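You operate a simulated robot arm through the tools that you are given. There is no shell and no other tool.

You are at the controls of a simulated robot arm. One attempt, no reset.

TASK
Put things in order on the packing bench top. At the end: the blue bottle marked mineral stands where the green sprayer stood; the black end plug stands where the clear cup stood; the green sprayer stands on top of the flat yellow block; the clear cup stands where the blue bottle marked mineral stood; whatever was shut is shut again. Leave all else as you found it, and nothing knocked over.

The check looks at the end state, three seconds after you hand in, the way a careful person would. Anything else that was tipped, shoved, dropped, spilled or broken makes it a failure.

THE ROBOT
A 6-joint arm with a two-finger parallel gripper, fixed in place. Base frame: the origin is at the foot of the arm, x ahead of it, y to its left, z up; the work surface is at about z = 0. Units: mm, rad, N and s.
With the tool pointing down near the work surface it reaches from about 140 to 580 mm from the base axis. Its first joint turns from -1.152 to 1.152 rad. Payload 2.1 kg.
The TCP is the grasp point between the finger pads, 30 mm short of the fingertips. In the tool frame z runs along the fingers and y along their closing line. Largest opening 94 mm; finger width 28, thickness 10; the body of the gripper, 50 by 96 mm, starts 55 mm behind the TCP.
Orientation is that of the tool frame in the base frame, as a unit quaternion [x, y, z, w]. With the fingers straight down and closing along the base's y, the tool's x points along the base's -x, its y along +y and its z along -z.

THE INTERFACE
- The arm moves only by the tool apply_moves. Its argument "motion" is a list of rows, each an object of numbers (a shift or turn left out is 0, a gripper value left out holds the last): "dx", "dy", "dz": the shift along the base's x, y, z in mm; "rx", "ry", "rz": the turn, a rotation vector about the base's x, y, z in rad. In form: [{"dx": .., "dy": .., "dz": .., "rx": .., "ry": .., "rz": ..}, ...]. A call has 1 to 20 rows; each row shifts and turns the commanded pose from where the row before left it. "hand" is the opening, from 0 (shut) to 1 (fully open), set as the call begins (left out, the last holds). Each row takes 0.2 s and may step no farther than 50 mm and 0.15 rad from the row before; otherwise, or with a gripper value out of range, the whole call is refused. A pose out of reach is approached as far as the arm can. The call stops where the force on the tool passes 40 N (or 10 N more than at its start, if that is more) or the arm is blocked; 0.2 s more then pass. The fingers move at their own pace (about 72 mm/s each) and stop on an object; they squeeze with about 23 N. The grip force told is the motor's: it shows also when the fingers shut on nothing. Time passes only in rows, and 0.2 s behind the last, so rows that do not move let the fingers close. It gives the time, the measured TCP pose, the force on the tool (base axes), the opening and the grip force at its end, in the units of the frame above (readings bear some noise), with the torque about the TCP (base axes, N m) and any sound that the robot's microphone picked up.
- Cameras (640 x 400 px; columns grow to the right, rows downward): "scene" is fixed at [51.5, -370.5, 476.5]; the picture's right is [0.81, -0.59, 0.00], its down [-0.38, -0.51, -0.77] and it looks along [0.46, 0.62, -0.64] (base axes); focal length 247 px, centre (320, 200). "wrist" rides on the gripper at [76, 14, -103] in the tool frame; the picture's right is [-0.18, 0.98, 0.00], its down [-0.75, -0.14, -0.64] and it looks along [-0.63, -0.12, 0.77] (tool axes); focal length 243 px, centre (320, 200). There is no depth. A picture from a camera that has moved, and an enlarged one, comes with that camera's place and axes in the base frame and with its lens.
- snapshot(camera): a new picture of that camera. It takes no simulated time.
- close_up(camera, box): a new picture of the part [left, top, right, bottom] of that camera's present view, enlarged. It takes no simulated time.
- close_job(): hands the job in; it is judged then, once.

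Places have to be worked out from the pictures, the camera data and where the tool is seen. Open the gripper and draw the arm clear of the work before you hand the job in, unless the task says otherwise.

The tools are called after "Request:" as a command line: name --argument value ..., lists and objects as JSON in quotes. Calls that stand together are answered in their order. apply_moves: Moves the arm, as the interface text tells. Its arguments: {"type":"object","properties":{"motion":{"type":"array","items":{"type":"object","properties":{"dx":{"type":"number"},"dy":{"type":"number"},"dz":{"type":"number"},"rx":{"type":"number"},"ry":{"type":"number"},"rz":{"type":"number"}}}},"hand":{"type":"number"}},"required":["motion"]} The other tools are called the same way: snapshot (camera) takes a picture; close_up (camera, box) takes an enlarged picture of a part of a camera's view; close_job () hands the job in.

At the start:

```text
time_s: 0.0
ee_pos: [274.3, 56.3, 304.7]
tcp_rot: [0.0, 1.0, 0.001, 0.001]
force: [0.8, -0.6, -0.3]
wrist_torque: [0.01, -0.02, 0.0]
finger_gap: 94.0
gripper_force: 0.1
```

scene: 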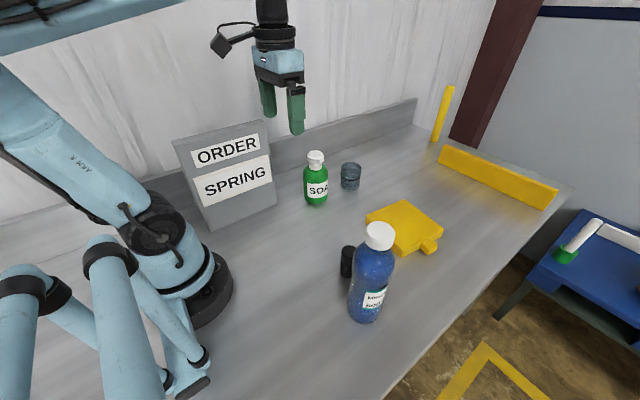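
wrist: 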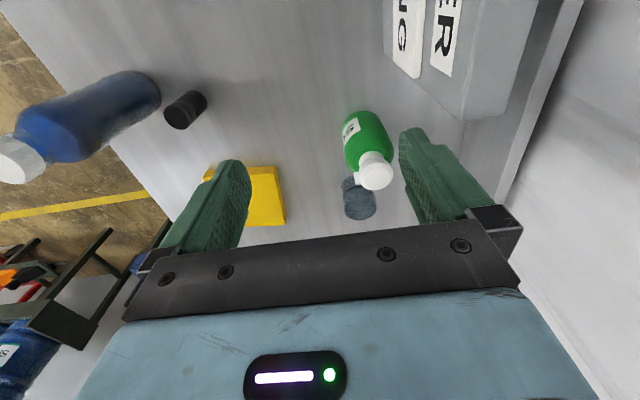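

I'll start by looking closely at the objects on the bench and their labels before moving anything.

Request:
close_up --camera "scene" --box '[280, 130, 460, 340]'

Request:
close_up --camera "scene" --box '[160, 100, 300, 250]'

Request:
close_up --camera "wrist" --box '[0, 50, 240, 210]'

Request:
close_up --camera "wrist" --box '[300, 0, 580, 230]'

```text
1.90 times, centred on (370, 235) of scene
camera zoom: at [51.5, -370.5, 476.5], right [0.81, -0.59, 0.0], down [-0.38, -0.51, -0.77], along [0.46, 0.62, -0.64], focal length 470 px, centre (225, 133)
```

zoom: 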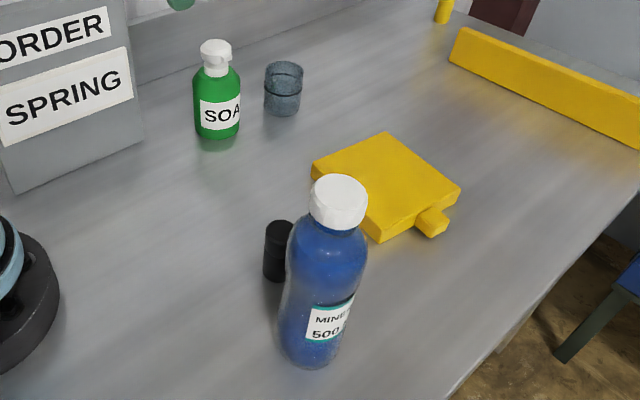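

```text
2.67 times, centred on (230, 175) of scene
camera zoom: at [51.5, -370.5, 476.5], right [0.81, -0.59, 0.0], down [-0.38, -0.51, -0.77], along [0.46, 0.62, -0.64], focal length 658 px, centre (560, 267)
```

zoom: 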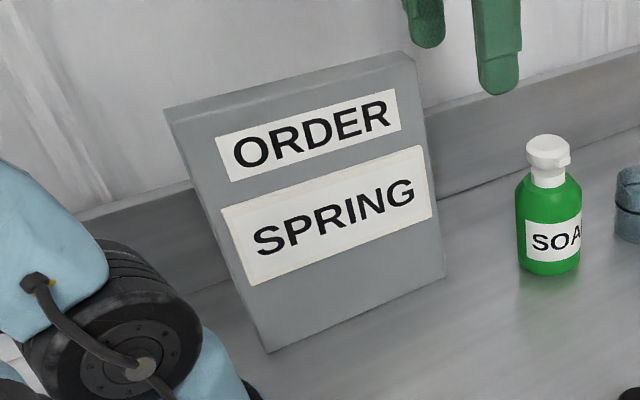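

```text
2.50 times, centred on (120, 130) of wrist
camera zoom: at [198.5, 70.8, 407.8], right [0.18, 0.98, 0.0], down [0.75, -0.14, 0.64], along [0.63, -0.12, -0.77], focal length 606 px, centre (820, 375)
```

zoom: 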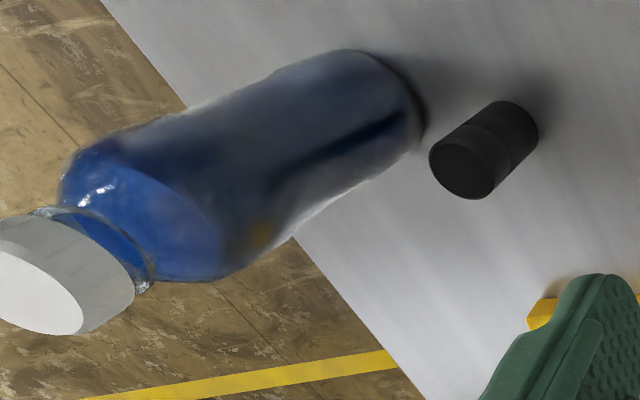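

```text
1.74 times, centred on (440, 115) of wrist
camera zoom: at [198.5, 70.8, 407.8], right [0.18, 0.98, 0.0], down [0.75, -0.14, 0.64], along [0.63, -0.12, -0.77], focal length 422 px, centre (111, 348)
```

zoom: 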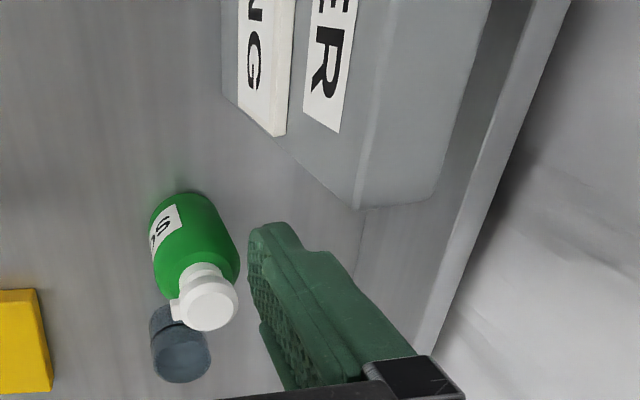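

The pictures place these objects (x, y): green sprayer about (390, 110), clear cup about (514, 93), blue MINERAL bottle about (261, -232), black plug about (288, -150) and yellow block about (500, -136). I'll move above the sprayer first so I can measure it more accurately.

Request:
apply_moves --hand 1 --motion '[{"dx": 29, "dy": 13.5, "dz": -15}, {"dx": 29, "dy": 13.5, "dz": -15}, {"dx": 29, "dy": 13.5, "dz": -15}, {"dx": 28, "dy": 13.5, "dz": -15}, {}]'

```text
time_s: 1.2
ee_pos: [390.7, 113.4, 247.3]
tcp_rot: [-0.001, 1.0, 0.001, 0.001]
force: [0.5, -0.2, 1.5]
wrist_torque: [0.0, -0.01, -0.02]
finger_gap: 94.0
gripper_force: 0.1
```

The TCP reads (390.7, 113.4, 247.3), so I'll take pictures from here to measure the sprayer and cup.

Request:
snapshot --camera "wrist"

Request:
snapshot --camera "scene"

```text
taken
camera wrist: at [314.4, 127.5, 349.3], right [0.18, 0.98, 0.0], down [0.75, -0.14, 0.64], along [0.63, -0.12, -0.77], focal length 243 px, centre (320, 200)
```

wrist: 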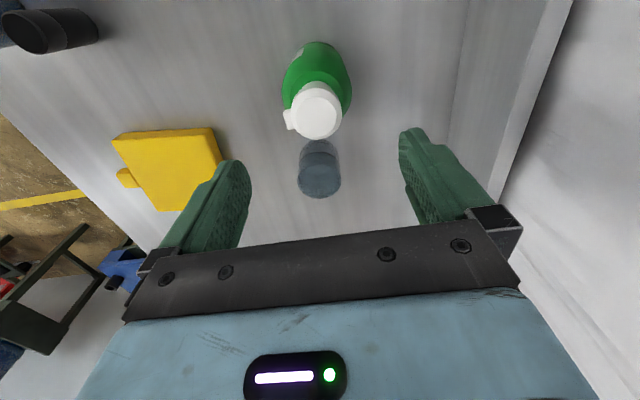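

```text
taken
```

scene: 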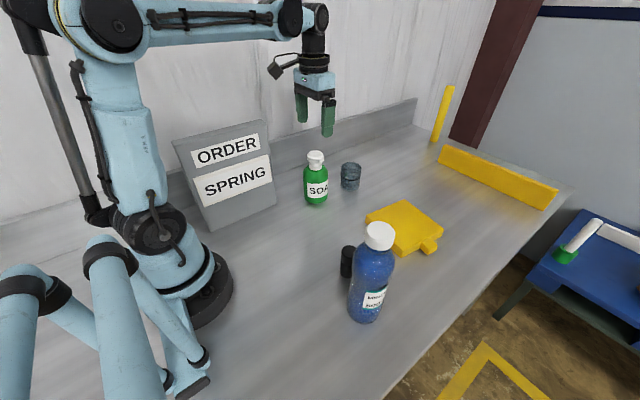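

The sprayer appears nearly under the TCP. I'll enlarge the view to fix its centre and the cup's.

Request:
close_up --camera "wrist" --box '[250, 20, 390, 210]'

Request:
close_up --camera "scene" --box '[285, 135, 385, 215]'

Request:
close_up --camera "scene" --box '[335, 185, 455, 275]'

Request:
close_up --camera "wrist" --box '[100, 110, 260, 230]'

```text
2.11 times, centred on (320, 115) of wrist
camera zoom: at [314.4, 127.5, 349.3], right [0.18, 0.98, 0.0], down [0.75, -0.14, 0.64], along [0.63, -0.12, -0.77], focal length 511 px, centre (320, 379)
```

zoom: 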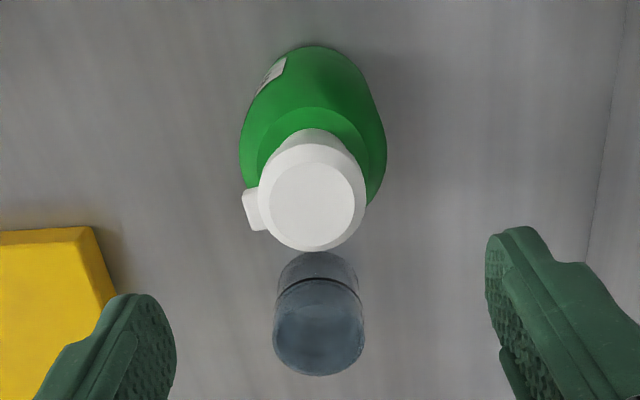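

```text
5.00 times, centred on (335, 175) of scene
camera zoom: at [51.5, -370.5, 476.5], right [0.81, -0.59, 0.0], down [-0.38, -0.51, -0.77], along [0.46, 0.62, -0.64], focal length 1233 px, centre (245, 325)
```

zoom: 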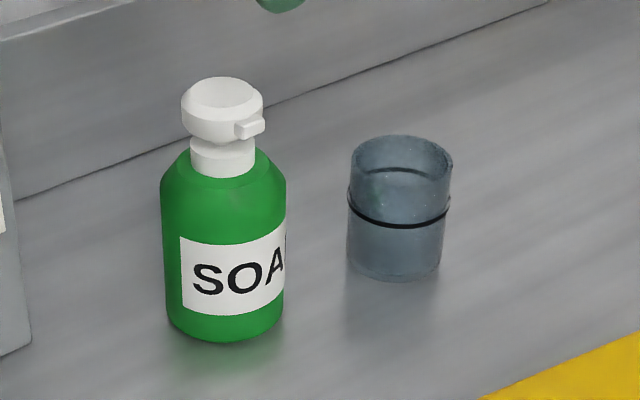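

```text
4.44 times, centred on (395, 230) of scene
camera zoom: at [51.5, -370.5, 476.5], right [0.81, -0.59, 0.0], down [-0.38, -0.51, -0.77], along [0.46, 0.62, -0.64], focal length 1096 px, centre (-13, 67)
```

zoom: 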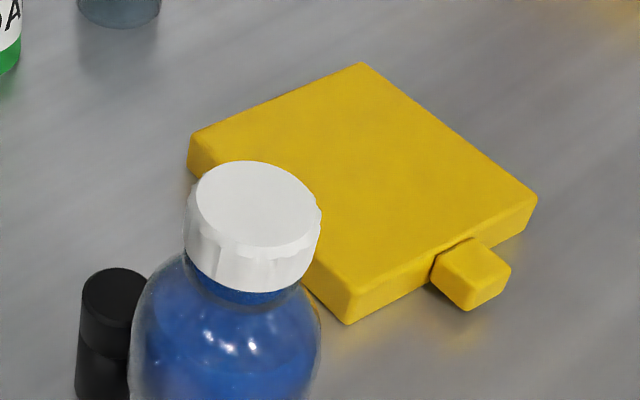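

```text
3.33 times, centred on (180, 170) of wrist
camera zoom: at [314.4, 127.5, 349.3], right [0.18, 0.98, 0.0], down [0.75, -0.14, 0.64], along [0.63, -0.12, -0.77], focal length 809 px, centre (787, 300)
```

zoom: 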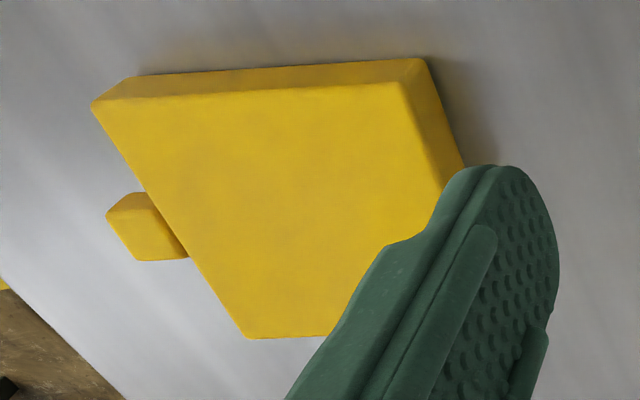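

The two cameras disagree by several mm, so I'll calibrate the scene view against the fingertips, whose position I know.

Request:
close_up --camera "scene" --box '[265, 75, 365, 145]'

```text
5.71 times, centred on (315, 110) of scene
camera zoom: at [51.5, -370.5, 476.5], right [0.81, -0.59, 0.0], down [-0.38, -0.51, -0.77], along [0.46, 0.62, -0.64], focal length 1410 px, centre (349, 714)
```

zoom: 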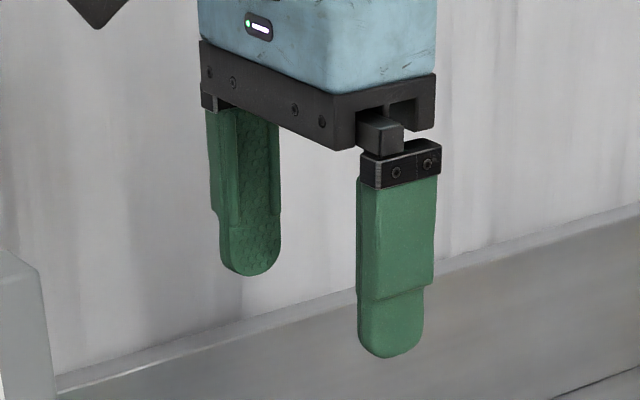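

The fingertips match the scene camera to about 2 mm. A no-motion row will show how noisy the pose reading is.

Request:
apply_moves --motion '[{}, {}]'

Request:
apply_moves --motion '[{}]'

```text
time_s: 1.8
ee_pos: [388.9, 111.7, 247.3]
tcp_rot: [-0.001, 1.0, 0.001, 0.0]
force: [0.9, 0.5, -0.6]
wrist_torque: [-0.01, -0.02, -0.03]
finger_gap: 94.1
gripper_force: 0.1
```

```text
time_s: 2.2
ee_pos: [389.4, 113.4, 247.8]
tcp_rot: [0.0, 1.0, 0.001, 0.0]
force: [0.1, -0.7, 0.2]
wrist_torque: [0.0, 0.0, -0.03]
finger_gap: 94.1
gripper_force: 0.0
```

Averaged over three readings, the TCP is about (389.5, 112.8, 247.5) with roughly 1 mm of noise. I'll lower partway, keeping the fingers straddling the sprayer head, and then check the alignment.

Request:
apply_moves --hand 1 --motion '[{"dx": -0.5, "dy": -1, "dz": -27}, {"dx": -0.5, "dy": -1, "dz": -27}, {"dx": 0, "dy": -0.5, "dz": -26}, {}]'

Request:
snapshot --camera "wrist"

Request:
close_up --camera "scene" --box '[265, 95, 385, 215]'

```text
time_s: 3.2
ee_pos: [388.5, 108.3, 163.3]
tcp_rot: [-0.001, 1.0, 0.002, 0.001]
force: [-0.3, 0.3, -0.5]
wrist_torque: [-0.02, -0.02, -0.01]
finger_gap: 93.9
gripper_force: 0.0
```

```text
taken
camera wrist: at [312.3, 122.4, 266.1], right [0.18, 0.98, 0.0], down [0.75, -0.14, 0.64], along [0.63, -0.12, -0.77], focal length 243 px, centre (320, 200)
```

wrist: 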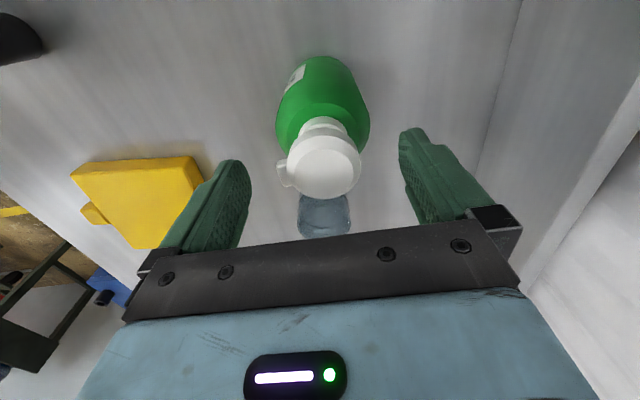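

```text
3.33 times, centred on (325, 155) of scene
camera zoom: at [51.5, -370.5, 476.5], right [0.81, -0.59, 0.0], down [-0.38, -0.51, -0.77], along [0.46, 0.62, -0.64], focal length 822 px, centre (303, 350)
```

zoom: 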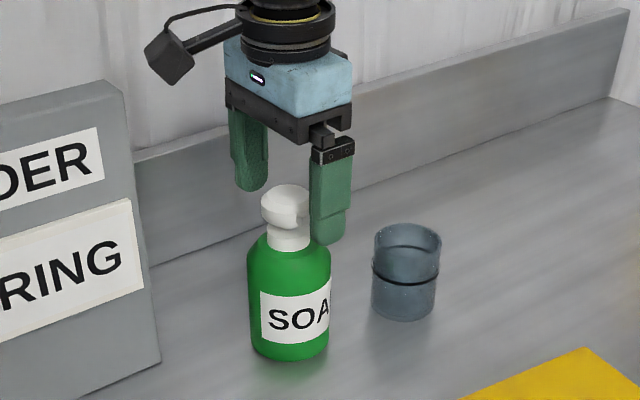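

The head looks slightly to the +y side of the finger midline. I'll enlarge the view to confirm before descending.

Request:
close_up --camera "wrist" --box '[220, 40, 440, 240]'

Request:
close_up --camera "scene" --box '[290, 120, 350, 160]'

```text
2.00 times, centred on (330, 140) of wrist
camera zoom: at [312.3, 122.4, 266.1], right [0.18, 0.98, 0.0], down [0.75, -0.14, 0.64], along [0.63, -0.12, -0.77], focal length 485 px, centre (300, 320)
```

zoom: 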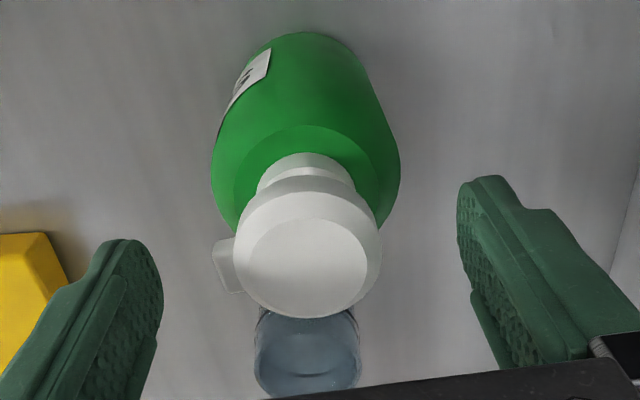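

```text
10.00 times, centred on (320, 140) of scene
camera zoom: at [51.5, -370.5, 476.5], right [0.81, -0.59, 0.0], down [-0.38, -0.51, -0.77], along [0.46, 0.62, -0.64], focal length 2467 px, centre (320, 800)
```

zoom: 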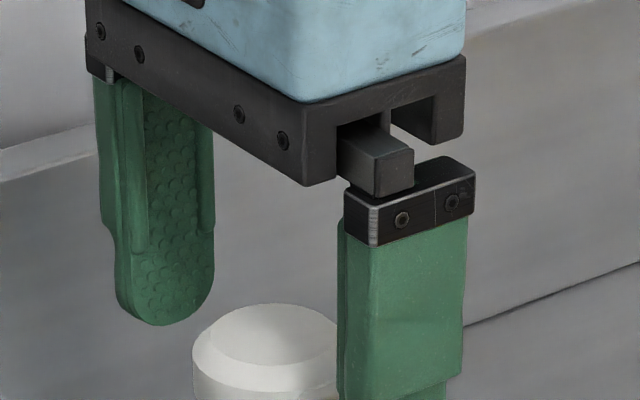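

With better centring, the sprayer is at about (388, 110), within 2 mm of the TCP. I'll descend so the pads meet the body wall at TCP z ≈ 105, which keeps the gripper body above the head.

Request:
apply_moves --hand 1 --motion '[{"dy": 1, "dz": -20}, {"dz": -20}, {"dz": -10}, {"dz": -7}, {}]'

Request:
snapshot --camera "wrist"

Request:
close_up --camera "scene" --box '[275, 110, 365, 215]'

```text
time_s: 4.4
ee_pos: [387.8, 108.4, 107.5]
tcp_rot: [0.0, 1.0, 0.001, 0.001]
force: [-0.1, 0.1, -0.7]
wrist_torque: [-0.02, 0.04, 0.01]
finger_gap: 94.2
gripper_force: 0.1
```

```text
taken
camera wrist: at [312.7, 123.2, 210.2], right [0.18, 0.98, 0.0], down [0.75, -0.14, 0.64], along [0.63, -0.12, -0.77], focal length 243 px, centre (320, 200)
```

wrist: 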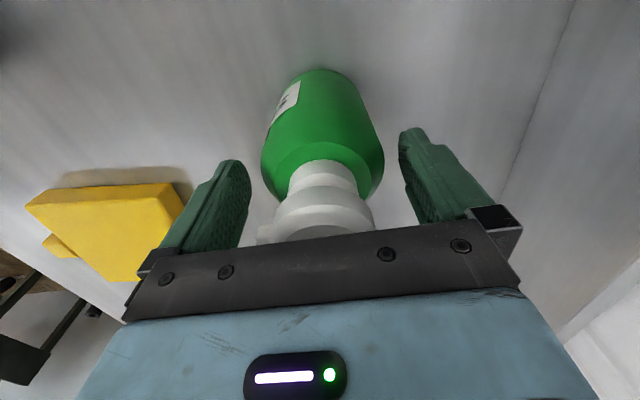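

```text
3.81 times, centred on (320, 162) of scene
camera zoom: at [51.5, -370.5, 476.5], right [0.81, -0.59, 0.0], down [-0.38, -0.51, -0.77], along [0.46, 0.62, -0.64], focal length 940 px, centre (320, 343)
```

zoom: 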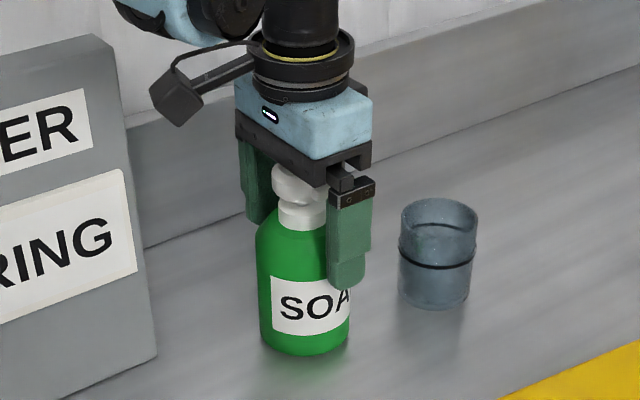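

The body is centred between the fingers and there's clearance above the head. Closing the gripper on the sprayer body now.

Request:
apply_moves --hand 0 --motion '[{}, {}, {}, {}]'

Request:
close_up --camera "scene" --box '[275, 110, 365, 215]'

```text
time_s: 5.4
ee_pos: [389.0, 109.8, 108.2]
tcp_rot: [-0.001, 1.0, 0.001, 0.001]
force: [0.5, -0.1, -0.1]
wrist_torque: [-0.01, 0.0, 0.0]
finger_gap: 71.2
gripper_force: 23.1
```

```text
3.81 times, centred on (320, 162) of scene
camera zoom: at [51.5, -370.5, 476.5], right [0.81, -0.59, 0.0], down [-0.38, -0.51, -0.77], along [0.46, 0.62, -0.64], focal length 940 px, centre (320, 343)
```

zoom: 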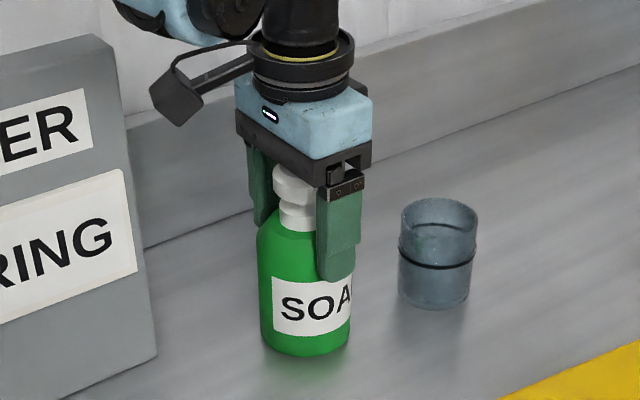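

The grip is secure with a 71 mm gap, so the sprayer body is 71 mm across. The block's corners put its centre at about (493, -134) with a top near z ≈ 30. I'll lift the sprayer straight up and check the hold.

Request:
apply_moves --motion '[{"dz": 10}, {"dz": 20}, {"dz": 25}, {"dz": 25}, {"dz": 15}, {}]'

Request:
snapshot --camera "scene"

```text
time_s: 6.8
ee_pos: [388.2, 109.6, 202.9]
tcp_rot: [0.0, 1.0, 0.001, 0.001]
force: [-0.1, -0.6, -2.9]
wrist_torque: [0.0, 0.05, 0.02]
finger_gap: 71.2
gripper_force: 23.2
```

```text
taken
```

scene: 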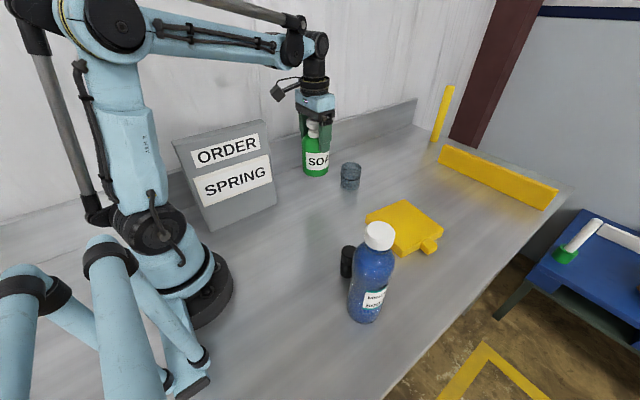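

The sprayer is lifted cleanly and weighs about 0.3 kg. Next I'll carry it across to a point above the block.

Request:
apply_moves --motion '[{"dx": 6, "dy": -15}, {"dx": 12, "dy": -28.5}, {"dx": 12, "dy": -28.5}, {"dx": 12, "dy": -28.5}, {"dx": 12, "dy": -28.5}, {"dx": 12, "dy": -28.5}, {"dx": 12, "dy": -28.5}, {"dx": 12, "dy": -28.5}, {"dx": 7, "dy": -18}, {"dx": 5, "dy": -10}, {}, {}]'

Request:
snapshot --camera "scene"

Request:
snapshot --camera "wrist"

```text
time_s: 9.4
ee_pos: [490.3, -132.8, 204.6]
tcp_rot: [-0.001, 1.0, 0.001, 0.001]
force: [0.5, -1.6, -3.9]
wrist_torque: [0.0, 0.02, -0.01]
finger_gap: 71.2
gripper_force: 23.3
```

```text
taken
```

scene: 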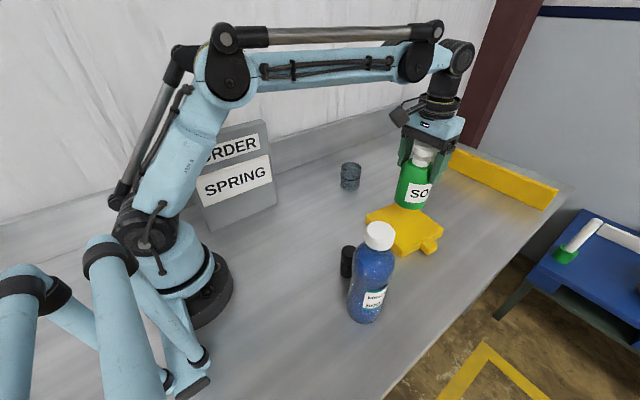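

```text
taken
camera wrist: at [414.5, -118.5, 306.6], right [0.18, 0.98, 0.0], down [0.75, -0.14, 0.64], along [0.63, -0.12, -0.77], focal length 243 px, centre (320, 200)
```

wrist: 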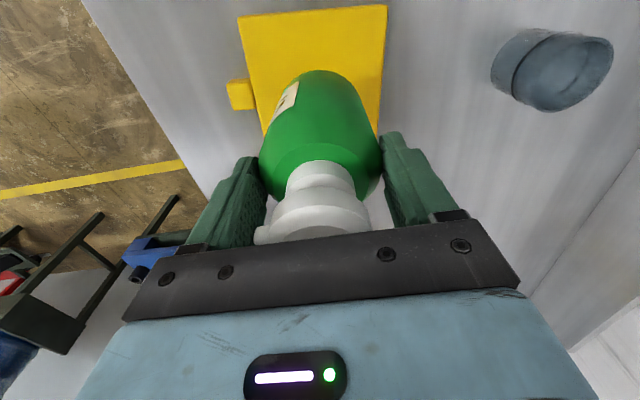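

The sprayer is centred over the block to within about 3 mm. I'll lower it in two stages and take the last few millimetres slowly.

Request:
apply_moves --motion '[{"dy": -1, "dz": -15}, {"dy": -1, "dz": -15}, {"dz": -12}, {"dz": -8}, {}]'

Request:
close_up --camera "scene" --box '[350, 120, 470, 260]'

```text
time_s: 10.6
ee_pos: [489.5, -136.0, 153.0]
tcp_rot: [-0.001, 1.0, 0.001, 0.001]
force: [0.5, -0.1, -3.5]
wrist_torque: [-0.03, 0.0, -0.02]
finger_gap: 71.2
gripper_force: 22.8
```

```text
2.86 times, centred on (410, 190) of scene
camera zoom: at [51.5, -370.5, 476.5], right [0.81, -0.59, 0.0], down [-0.38, -0.51, -0.77], along [0.46, 0.62, -0.64], focal length 705 px, centre (63, 229)
```

zoom: 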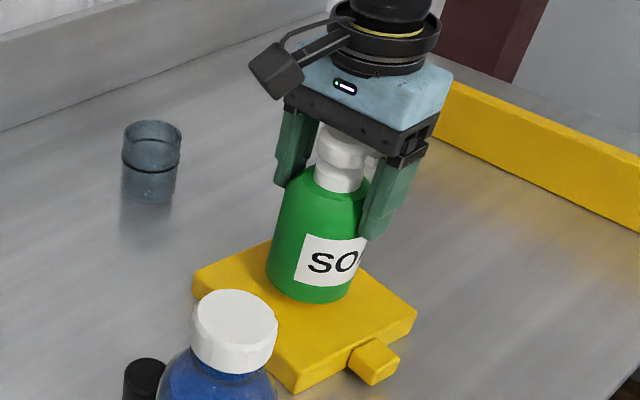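

The sprayer's base is about 15 mm above the block top. I'll go down in 3 mm steps and watch the force.

Request:
apply_moves --motion '[{"dz": -3}, {"dz": -3}, {"dz": -2}, {}]'

Request:
apply_moves --motion '[{"dz": -2}, {"dz": -1}, {}]'

```text
time_s: 11.6
ee_pos: [490.9, -135.3, 145.6]
tcp_rot: [0.0, 1.0, 0.001, 0.001]
force: [0.3, 0.5, -3.9]
wrist_torque: [-0.03, -0.01, -0.01]
finger_gap: 71.1
gripper_force: 22.7
```

```text
time_s: 12.4
ee_pos: [491.2, -135.1, 141.1]
tcp_rot: [-0.001, 1.0, 0.001, 0.0]
force: [0.1, -0.6, -3.8]
wrist_torque: [0.0, -0.01, 0.01]
finger_gap: 71.2
gripper_force: 22.5
```

There's no contact yet at z ≈ 141 (force -3.8 N, just the sprayer's weight). I'll continue in small steps.

Request:
apply_moves --motion '[{"dz": -1.5}, {"dz": -1.5}, {}]'

Request:
close_up --camera "scene" --box '[350, 140, 450, 260]'

```text
time_s: 13.2
ee_pos: [490.8, -135.9, 138.9]
tcp_rot: [-0.002, 1.0, 0.0, 0.0]
force: [-0.3, -0.8, -3.7]
wrist_torque: [0.0, 0.01, -0.01]
finger_gap: 71.1
gripper_force: 22.7
```

```text
3.33 times, centred on (400, 200) of scene
camera zoom: at [51.5, -370.5, 476.5], right [0.81, -0.59, 0.0], down [-0.38, -0.51, -0.77], along [0.46, 0.62, -0.64], focal length 822 px, centre (53, 200)
```

zoom: 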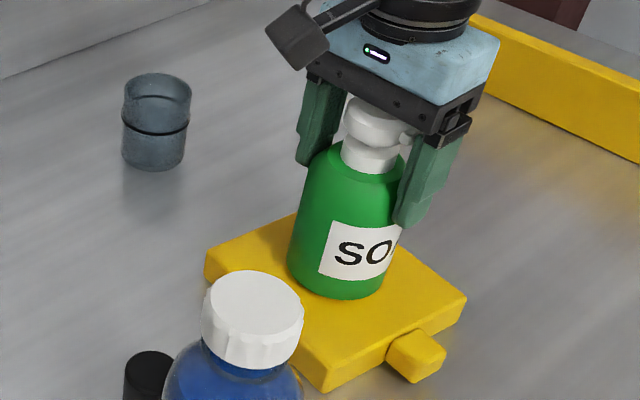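

Still only the weight shows, so I'll keep lowering about 1 mm at a time.

Request:
apply_moves --motion '[{"dz": -1}, {"dz": -1}, {}]'

Request:
apply_moves --motion '[{"dz": -1}, {"dz": -1}, {}]'

```text
time_s: 14.0
ee_pos: [491.1, -134.5, 137.5]
tcp_rot: [-0.001, 1.0, 0.0, 0.0]
force: [-0.9, 1.3, 13.1]
wrist_torque: [-0.31, 0.03, -0.04]
finger_gap: 71.2
gripper_force: 23.4
```

```text
time_s: 14.8
ee_pos: [490.6, -135.3, 135.3]
tcp_rot: [-0.001, 1.0, 0.002, 0.001]
force: [1.4, 3.1, 20.9]
wrist_torque: [-0.05, -0.11, 0.01]
finger_gap: 71.3
gripper_force: 22.6
```

It made contact with the block: force went to +13 N and then +21 N. I'll back off a touch to relieve the press, then open the fingers.

Request:
apply_moves --motion '[{"dz": 1}, {}]'

Request:
apply_moves --hand 1 --motion '[{}, {}, {}]'

Request:
close_up --camera "scene" --box '[350, 140, 450, 260]'

Request:
snapshot --camera "wrist"

```text
time_s: 15.4
ee_pos: [489.4, -135.7, 136.3]
tcp_rot: [0.0, 1.0, 0.001, 0.0]
force: [-0.6, -0.1, -3.4]
wrist_torque: [-0.03, 0.01, 0.0]
finger_gap: 71.1
gripper_force: 23.0
```

```text
time_s: 16.2
ee_pos: [491.3, -135.6, 135.7]
tcp_rot: [-0.001, 1.0, 0.001, 0.001]
force: [0.6, 0.4, 0.2]
wrist_torque: [-0.02, 0.0, -0.02]
finger_gap: 93.9
gripper_force: 0.0
```

```text
3.33 times, centred on (400, 200) of scene
camera zoom: at [51.5, -370.5, 476.5], right [0.81, -0.59, 0.0], down [-0.38, -0.51, -0.77], along [0.46, 0.62, -0.64], focal length 822 px, centre (53, 200)
```

zoom: 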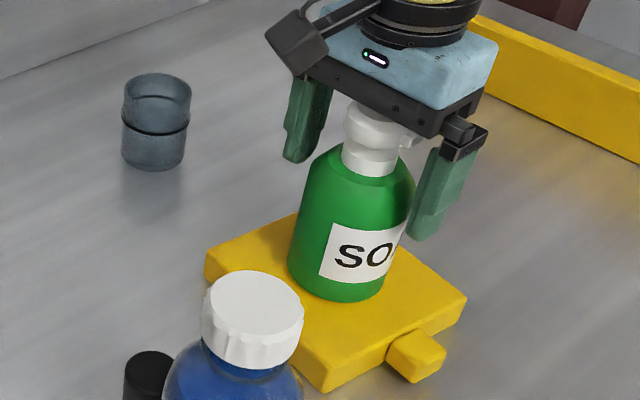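

```text
taken
camera wrist: at [414.6, -121.1, 239.1], right [0.18, 0.98, 0.0], down [0.75, -0.14, 0.64], along [0.63, -0.12, -0.77], focal length 243 px, centre (320, 200)
```

wrist: 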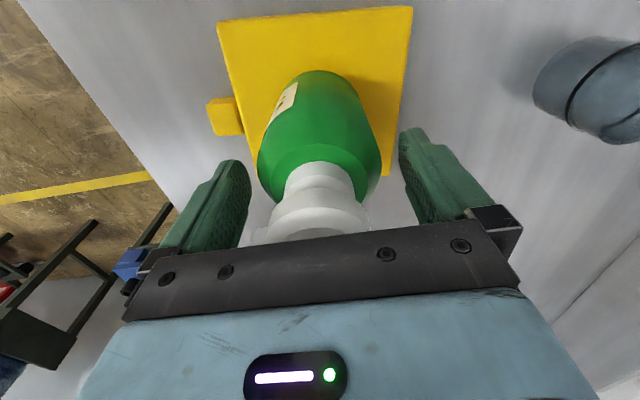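

The sprayer stands upright near the centre of the block. I'll raise the gripper clear of its head before going to the cup.

Request:
apply_moves --motion '[{"dz": 15}, {"dz": 25}, {"dz": 30}, {"dz": 30}, {"dz": 10}, {}]'

Request:
snapshot --camera "scene"

```text
time_s: 17.6
ee_pos: [491.2, -136.3, 247.3]
tcp_rot: [-0.001, 1.0, 0.001, 0.0]
force: [0.5, -0.7, -0.7]
wrist_torque: [-0.01, 0.02, -0.01]
finger_gap: 94.1
gripper_force: 0.1
```

```text
taken
```

scene: 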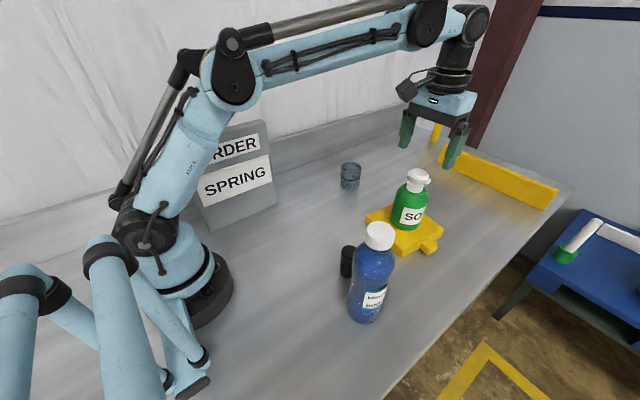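

The sprayer is standing on its own. Moving now to above the cup, around (512, 92), to measure it.

Request:
apply_moves --motion '[{"dx": 2, "dy": 28}, {"dx": 3, "dy": 40}, {"dx": 3, "dy": 40}, {"dx": 3, "dy": 40}, {"dx": 4, "dy": 40}, {"dx": 4, "dy": 28, "dz": -20}, {"dx": 2, "dy": 12, "dz": -40}, {"dz": -30}, {}, {}]'

Request:
snapshot --camera "wrist"

Request:
close_up --camera "scene" --box '[300, 95, 420, 215]'

```text
time_s: 19.8
ee_pos: [510.6, 94.3, 152.9]
tcp_rot: [-0.001, 1.0, 0.001, 0.001]
force: [-0.2, 0.5, 0.0]
wrist_torque: [-0.02, -0.02, 0.04]
finger_gap: 94.1
gripper_force: 0.1
```

```text
taken
camera wrist: at [435.5, 108.0, 256.2], right [0.18, 0.98, 0.0], down [0.75, -0.14, 0.64], along [0.63, -0.12, -0.77], focal length 243 px, centre (320, 200)
```

wrist: 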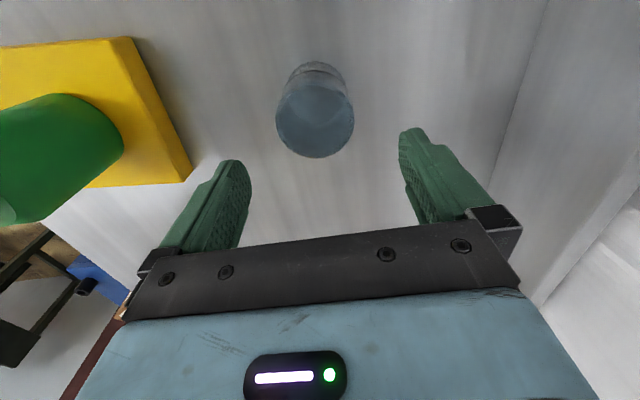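

```text
3.33 times, centred on (360, 155) of scene
camera zoom: at [51.5, -370.5, 476.5], right [0.81, -0.59, 0.0], down [-0.38, -0.51, -0.77], along [0.46, 0.62, -0.64], focal length 822 px, centre (187, 350)
```

zoom: 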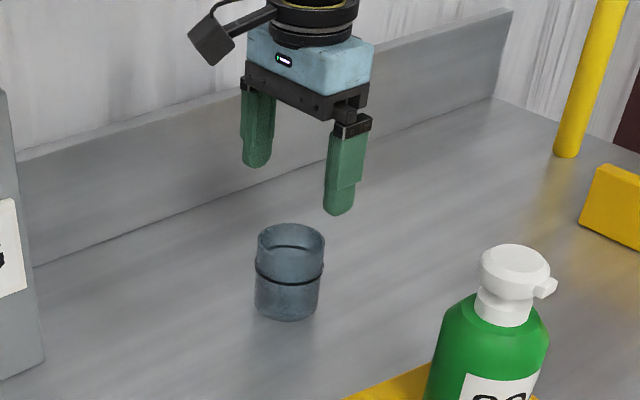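

Request:
close_up --camera "wrist" --box '[250, 40, 390, 180]'

Request:
close_up --camera "scene" --box '[325, 150, 375, 200]'

```text
2.86 times, centred on (320, 110) of wrist
camera zoom: at [435.5, 108.0, 256.2], right [0.18, 0.98, 0.0], down [0.75, -0.14, 0.64], along [0.63, -0.12, -0.77], focal length 693 px, centre (320, 457)
```

zoom: 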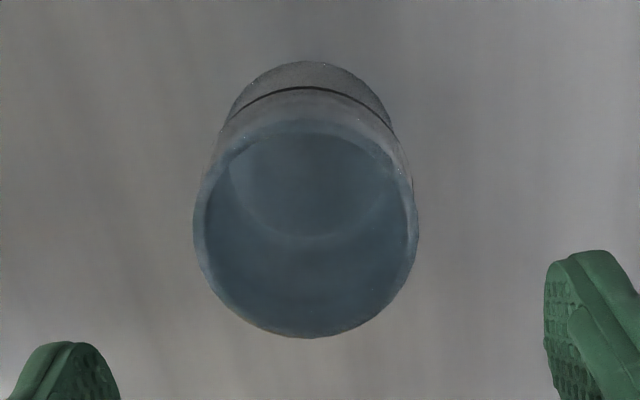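

```text
8.00 times, centred on (350, 175) of scene
camera zoom: at [51.5, -370.5, 476.5], right [0.81, -0.59, 0.0], down [-0.38, -0.51, -0.77], along [0.46, 0.62, -0.64], focal length 1973 px, centre (80, 400)
```

zoom: 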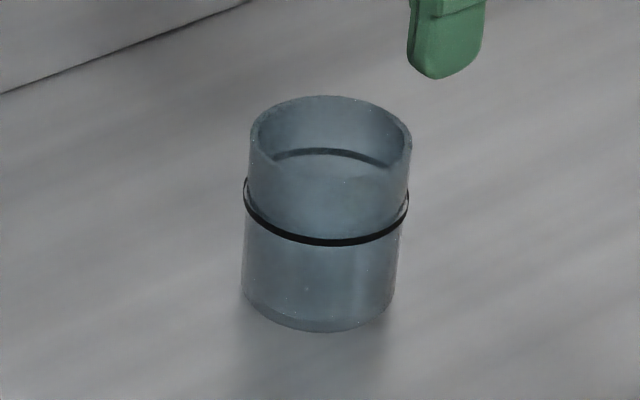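

The cup is about 61 mm across and 70 mm tall, centred near (510.5, 91). I'll shift 3 mm in -y and descend around it with about 16 mm clearance on each side.

Request:
apply_moves --hand 1 --motion '[{"dx": -0.5, "dy": -3, "dz": -20}, {"dz": -25}, {"dz": -25}, {"dz": -20}, {"dz": -10}, {}]'

Request:
snapshot --camera "wrist"

Request:
close_up --camera "scene" --box '[300, 115, 400, 215]'

```text
time_s: 21.2
ee_pos: [509.9, 88.7, 55.3]
tcp_rot: [-0.001, 1.0, 0.001, 0.001]
force: [0.2, 1.0, 1.7]
wrist_torque: [-0.03, -0.03, 0.0]
finger_gap: 94.0
gripper_force: 0.1
```

```text
taken
camera wrist: at [434.5, 104.2, 158.7], right [0.18, 0.98, 0.0], down [0.75, -0.14, 0.64], along [0.63, -0.12, -0.77], focal length 243 px, centre (320, 200)
```

wrist: 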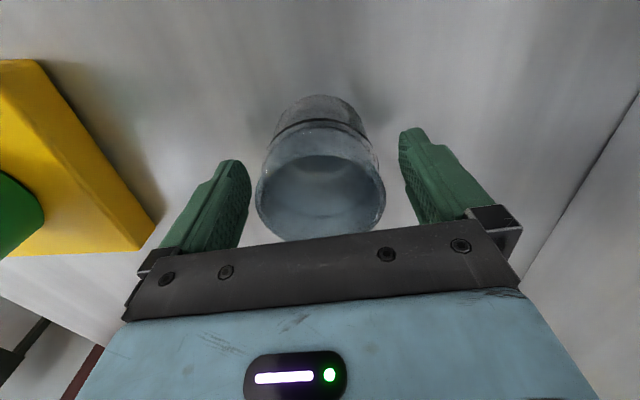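

```text
4.00 times, centred on (350, 165) of scene
camera zoom: at [51.5, -370.5, 476.5], right [0.81, -0.59, 0.0], down [-0.38, -0.51, -0.77], along [0.46, 0.62, -0.64], focal length 987 px, centre (200, 340)
```

zoom: 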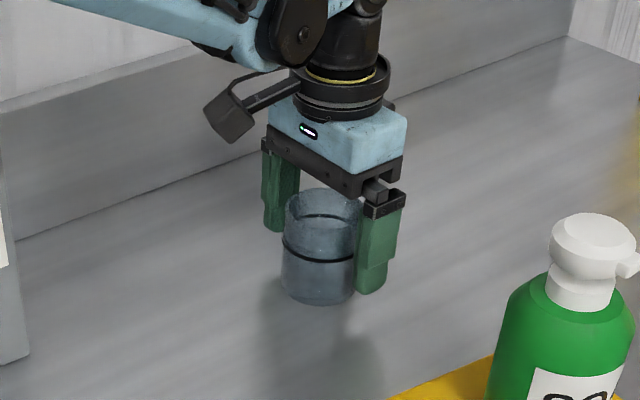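

The cup is centred between the fingers. I'll lower another 8 mm and close on it.

Request:
apply_moves --motion '[{"dx": -1, "dz": -8}, {}]'

Request:
apply_moves --hand 0 --motion '[{}, {}, {}, {}]'

Request:
close_up --camera "scene" --box '[300, 115, 400, 215]'

Request:
snapshot --camera "wrist"

```text
time_s: 21.8
ee_pos: [510.0, 89.0, 47.7]
tcp_rot: [0.0, 1.0, 0.001, 0.001]
force: [0.2, 0.3, 0.1]
wrist_torque: [0.01, -0.01, 0.0]
finger_gap: 94.2
gripper_force: 0.0
```

```text
time_s: 22.8
ee_pos: [509.2, 89.0, 47.7]
tcp_rot: [-0.001, 1.0, 0.001, 0.001]
force: [0.5, -0.4, 0.0]
wrist_torque: [-0.01, -0.01, 0.01]
finger_gap: 60.6
gripper_force: 23.3
```

```text
4.00 times, centred on (350, 165) of scene
camera zoom: at [51.5, -370.5, 476.5], right [0.81, -0.59, 0.0], down [-0.38, -0.51, -0.77], along [0.46, 0.62, -0.64], focal length 987 px, centre (200, 340)
```

zoom: 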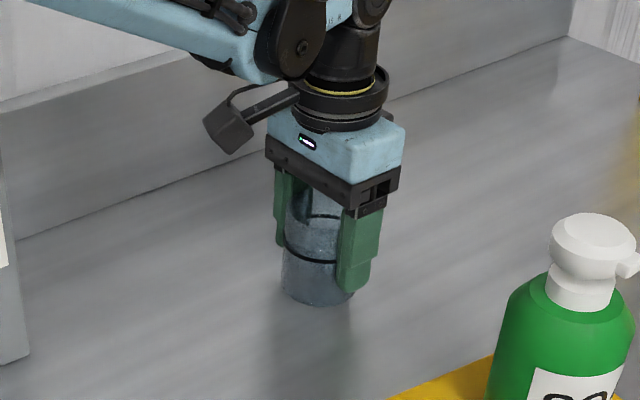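

```text
taken
camera wrist: at [433.6, 103.7, 151.0], right [0.18, 0.98, 0.0], down [0.75, -0.14, 0.64], along [0.63, -0.12, -0.77], focal length 243 px, centre (320, 200)
```

wrist: 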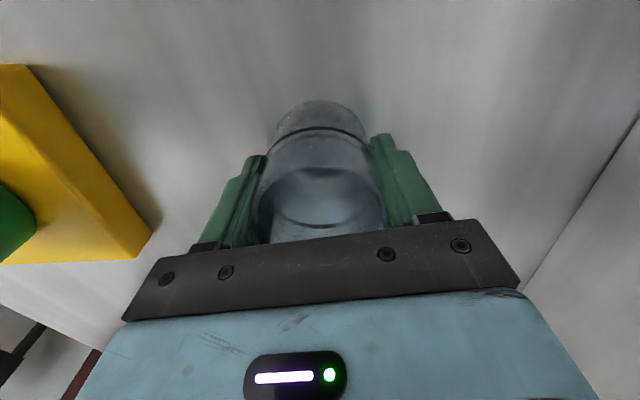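

The cup is gripped with a 60.6 mm gap, and its original spot is about (509, 90). I'll lift it level and set it down temporarily at a free spot near (440, 15), so the plug and bottle can move without crowding.

Request:
apply_moves --motion '[{"dz": 8}, {"dz": 18}, {"dz": 22}, {"dz": 12}, {}, {"dx": -7, "dy": -7.5}, {"dx": -14, "dy": -15}, {"dx": -16, "dy": -17}, {"dx": -16, "dy": -17}, {"dx": -11, "dy": -12}, {"dx": -5, "dy": -6}, {}, {}]'

Request:
snapshot --camera "scene"

Request:
snapshot --camera "wrist"

```text
time_s: 25.6
ee_pos: [441.2, 14.3, 108.8]
tcp_rot: [-0.001, 1.0, 0.001, 0.001]
force: [0.2, 0.5, -0.6]
wrist_torque: [-0.04, 0.02, 0.04]
finger_gap: 60.5
gripper_force: 23.1
```

```text
taken
```

scene: 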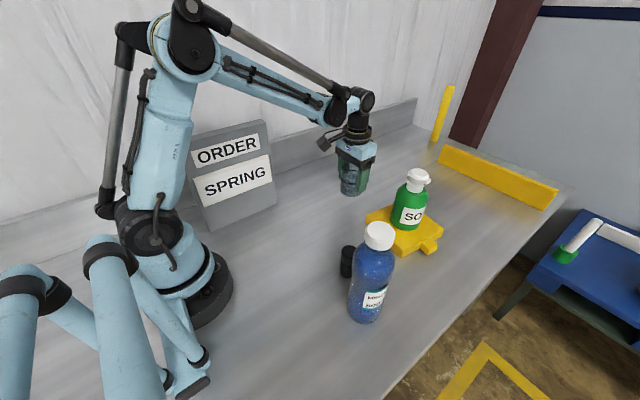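

```text
taken
camera wrist: at [365.6, 28.9, 210.9], right [0.18, 0.98, 0.0], down [0.75, -0.14, 0.64], along [0.63, -0.12, -0.77], focal length 243 px, centre (320, 200)
```

wrist: 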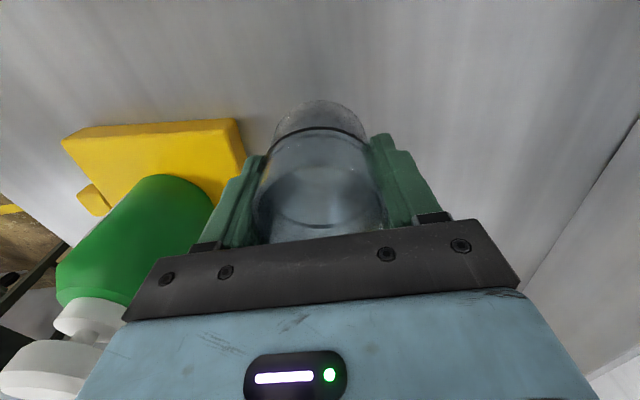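

The cup is held level over the temporary spot at (441, 14). Lowering it gently to the bench.

Request:
apply_moves --motion '[{"dz": -20}, {"dz": -20}, {"dz": -10}, {"dz": -5}, {}]'

Request:
apply_moves --motion '[{"dz": -2}, {"dz": -2}, {}]'

```text
time_s: 26.8
ee_pos: [440.9, 14.2, 53.1]
tcp_rot: [-0.001, 1.0, 0.001, 0.001]
force: [0.4, 0.7, 0.1]
wrist_torque: [0.01, -0.01, 0.03]
finger_gap: 60.1
gripper_force: 22.8
```

```text
time_s: 27.6
ee_pos: [441.1, 15.3, 48.8]
tcp_rot: [-0.001, 1.0, 0.0, 0.001]
force: [0.2, 0.2, -0.4]
wrist_torque: [0.03, -0.01, -0.02]
finger_gap: 60.2
gripper_force: 23.0
```

The TCP is at 48.8 and the grasp height was 47.7, so about 1 mm remains. I'll take that and feel for contact.

Request:
apply_moves --motion '[{"dz": -1}, {}]'

Request:
apply_moves --motion '[{"dz": -0.7}, {}]'

```text
time_s: 28.2
ee_pos: [441.1, 14.4, 46.4]
tcp_rot: [0.0, 1.0, 0.001, 0.0]
force: [-0.5, 0.7, -0.3]
wrist_torque: [-0.04, 0.01, 0.02]
finger_gap: 60.2
gripper_force: 23.1
```

```text
time_s: 28.8
ee_pos: [440.7, 14.5, 48.2]
tcp_rot: [0.0, 1.0, 0.0, 0.0]
force: [-1.5, -0.2, 20.5]
wrist_torque: [-0.14, 0.06, -0.06]
finger_gap: 60.2
gripper_force: 23.1
```

Contact registers at 20 N. Backing off 0.7 mm, then opening.

Request:
apply_moves --motion '[{"dz": 0.7}, {}]'

Request:
apply_moves --hand 1 --motion '[{}, {}, {}]'

Request:
snapshot --camera "wrist"

Request:
snapshot --camera "scene"

```text
time_s: 29.4
ee_pos: [440.9, 15.4, 47.8]
tcp_rot: [-0.001, 1.0, 0.001, 0.0]
force: [1.4, -1.0, 8.8]
wrist_torque: [-0.17, -0.07, 0.04]
finger_gap: 60.6
gripper_force: 22.5
```

```text
time_s: 30.2
ee_pos: [440.7, 14.6, 47.6]
tcp_rot: [-0.001, 1.0, 0.001, 0.001]
force: [-0.5, 0.5, -0.5]
wrist_torque: [0.03, -0.01, -0.02]
finger_gap: 93.9
gripper_force: 0.0
```

```text
taken
camera wrist: at [365.0, 29.3, 150.5], right [0.18, 0.98, 0.0], down [0.75, -0.14, 0.64], along [0.63, -0.12, -0.77], focal length 243 px, centre (320, 200)
```

wrist: 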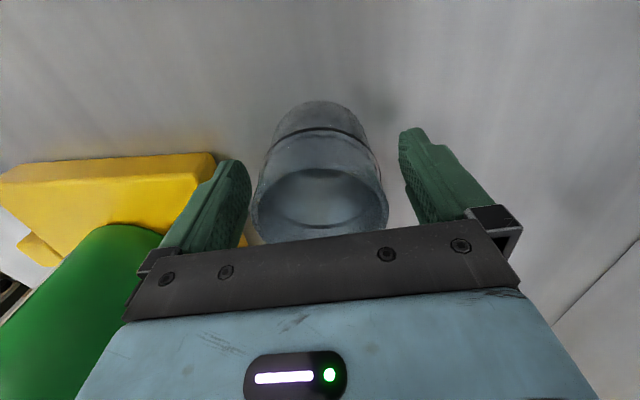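

```text
taken
```

scene: 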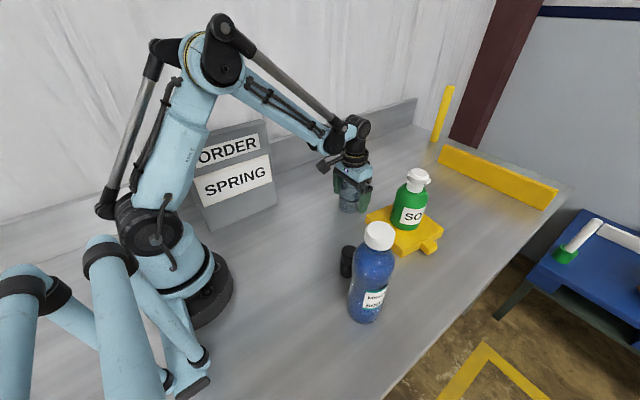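

The cup stands at the temporary spot. Before planning the plug pick, which sits close to the tall bottle, I'll look at the arm's wrist structure and the plug/bottle area.

Request:
close_up --camera "scene" --box '[280, 80, 400, 220]'

Request:
close_up --camera "scene" --box '[310, 210, 430, 340]'

```text
2.86 times, centred on (340, 150) of scene
camera zoom: at [51.5, -370.5, 476.5], right [0.81, -0.59, 0.0], down [-0.38, -0.51, -0.77], along [0.46, 0.62, -0.64], focal length 705 px, centre (263, 343)
```

zoom: 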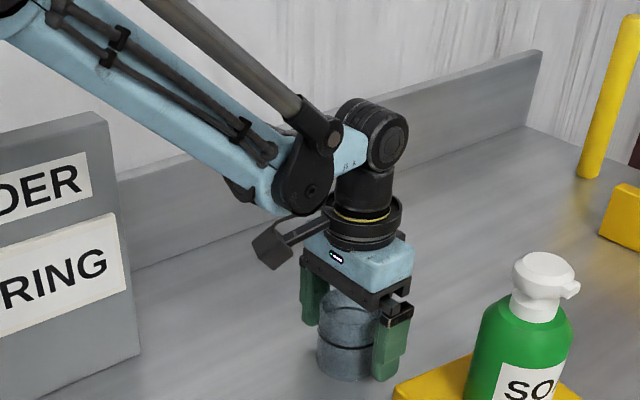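

```text
3.08 times, centred on (370, 275) of scene
camera zoom: at [51.5, -370.5, 476.5], right [0.81, -0.59, 0.0], down [-0.38, -0.51, -0.77], along [0.46, 0.62, -0.64], focal length 759 px, centre (166, -31)
```

zoom: 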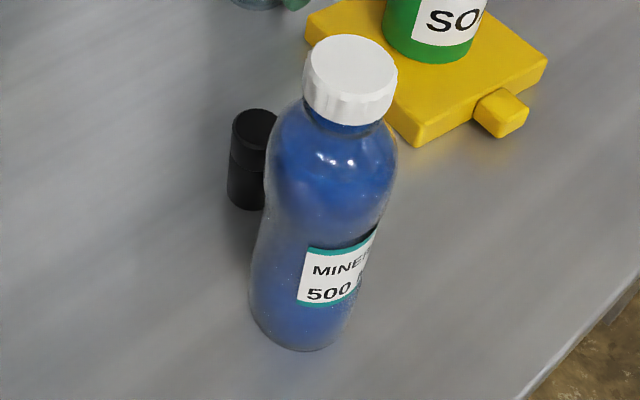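

The plug measures about 30 mm across and 75 mm tall at (289, -150). I'll lift clear of the cup, then travel while turning the gripper -90° about z. That makes the fingers close along x and puts the camera side away from the blue bottle.

Request:
apply_moves --motion '[{"dz": 20}, {"dz": 40}, {"dz": 45}, {"dx": -13.8, "dy": -15, "dz": 5, "rz": -0.1428}, {"dx": -13.8, "dy": -15, "dz": 5, "rz": -0.1428}, {"dx": -13.8, "dy": -15, "dz": 5, "rz": -0.1428}, {"dx": -13.8, "dy": -15, "dz": 5, "rz": -0.1428}, {"dx": -13.8, "dy": -15, "dz": 5, "rz": -0.1428}, {"dx": -13.8, "dy": -15, "dz": 5, "rz": -0.1428}, {"dx": -13.8, "dy": -15, "dz": 5, "rz": -0.1428}, {"dx": -13.8, "dy": -15, "dz": 5, "rz": -0.1428}, {"dx": -13.8, "dy": -15, "dz": 5, "rz": -0.1428}, {"dx": -13.8, "dy": -15, "dz": 5, "rz": -0.1428}, {"dx": -13.8, "dy": -15, "dz": 5, "rz": -0.1428}, {}, {}]'

Request:
snapshot --camera "wrist"

Request:
snapshot --camera "scene"

```text
time_s: 33.6
ee_pos: [289.4, -149.3, 208.7]
tcp_rot: [0.707, 0.707, 0.0, 0.0]
force: [-0.1, 0.0, 0.4]
wrist_torque: [0.02, -0.03, 0.03]
finger_gap: 94.2
gripper_force: 0.1
```

```text
taken
camera wrist: at [303.2, -72.2, 310.8], right [0.98, -0.18, 0.0], down [-0.14, -0.75, 0.64], along [-0.12, -0.63, -0.77], focal length 243 px, centre (320, 200)
```

wrist: 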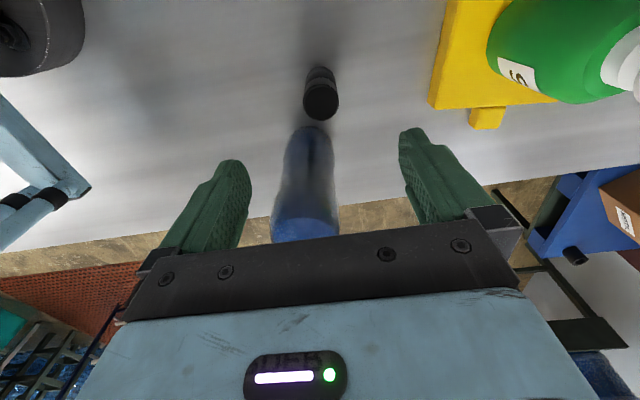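

```text
taken
```

scene: 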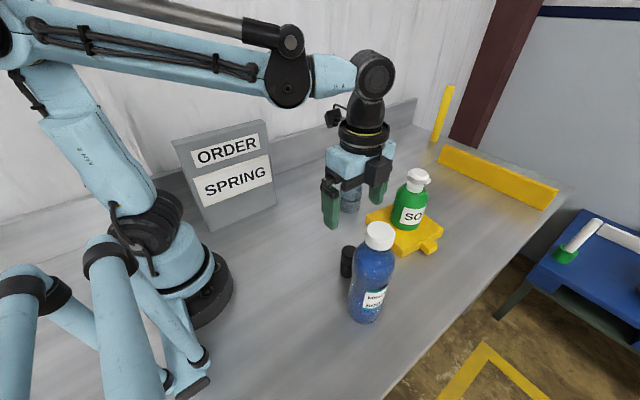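

Request:
close_up --camera "wrist" --box '[250, 40, 410, 200]'

Request:
close_up --camera "scene" --box '[300, 130, 420, 290]'

```text
2.50 times, centred on (330, 120) of wrist
camera zoom: at [303.2, -72.2, 310.8], right [0.98, -0.18, 0.0], down [-0.14, -0.75, 0.64], along [-0.12, -0.63, -0.77], focal length 606 px, centre (295, 400)
```

zoom: 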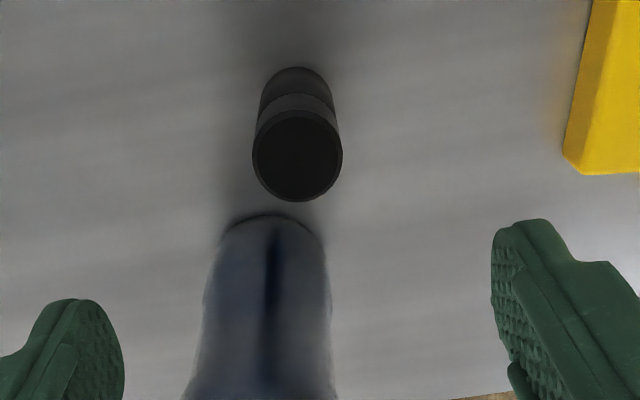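

```text
2.50 times, centred on (360, 210) of scene
camera zoom: at [51.5, -370.5, 476.5], right [0.81, -0.59, 0.0], down [-0.38, -0.51, -0.77], along [0.46, 0.62, -0.64], focal length 617 px, centre (220, 175)
```

zoom: 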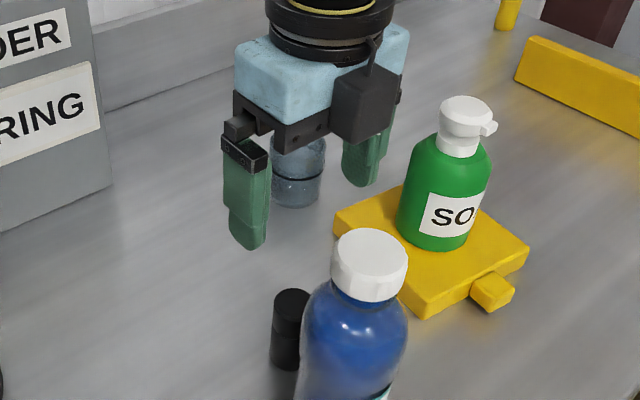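

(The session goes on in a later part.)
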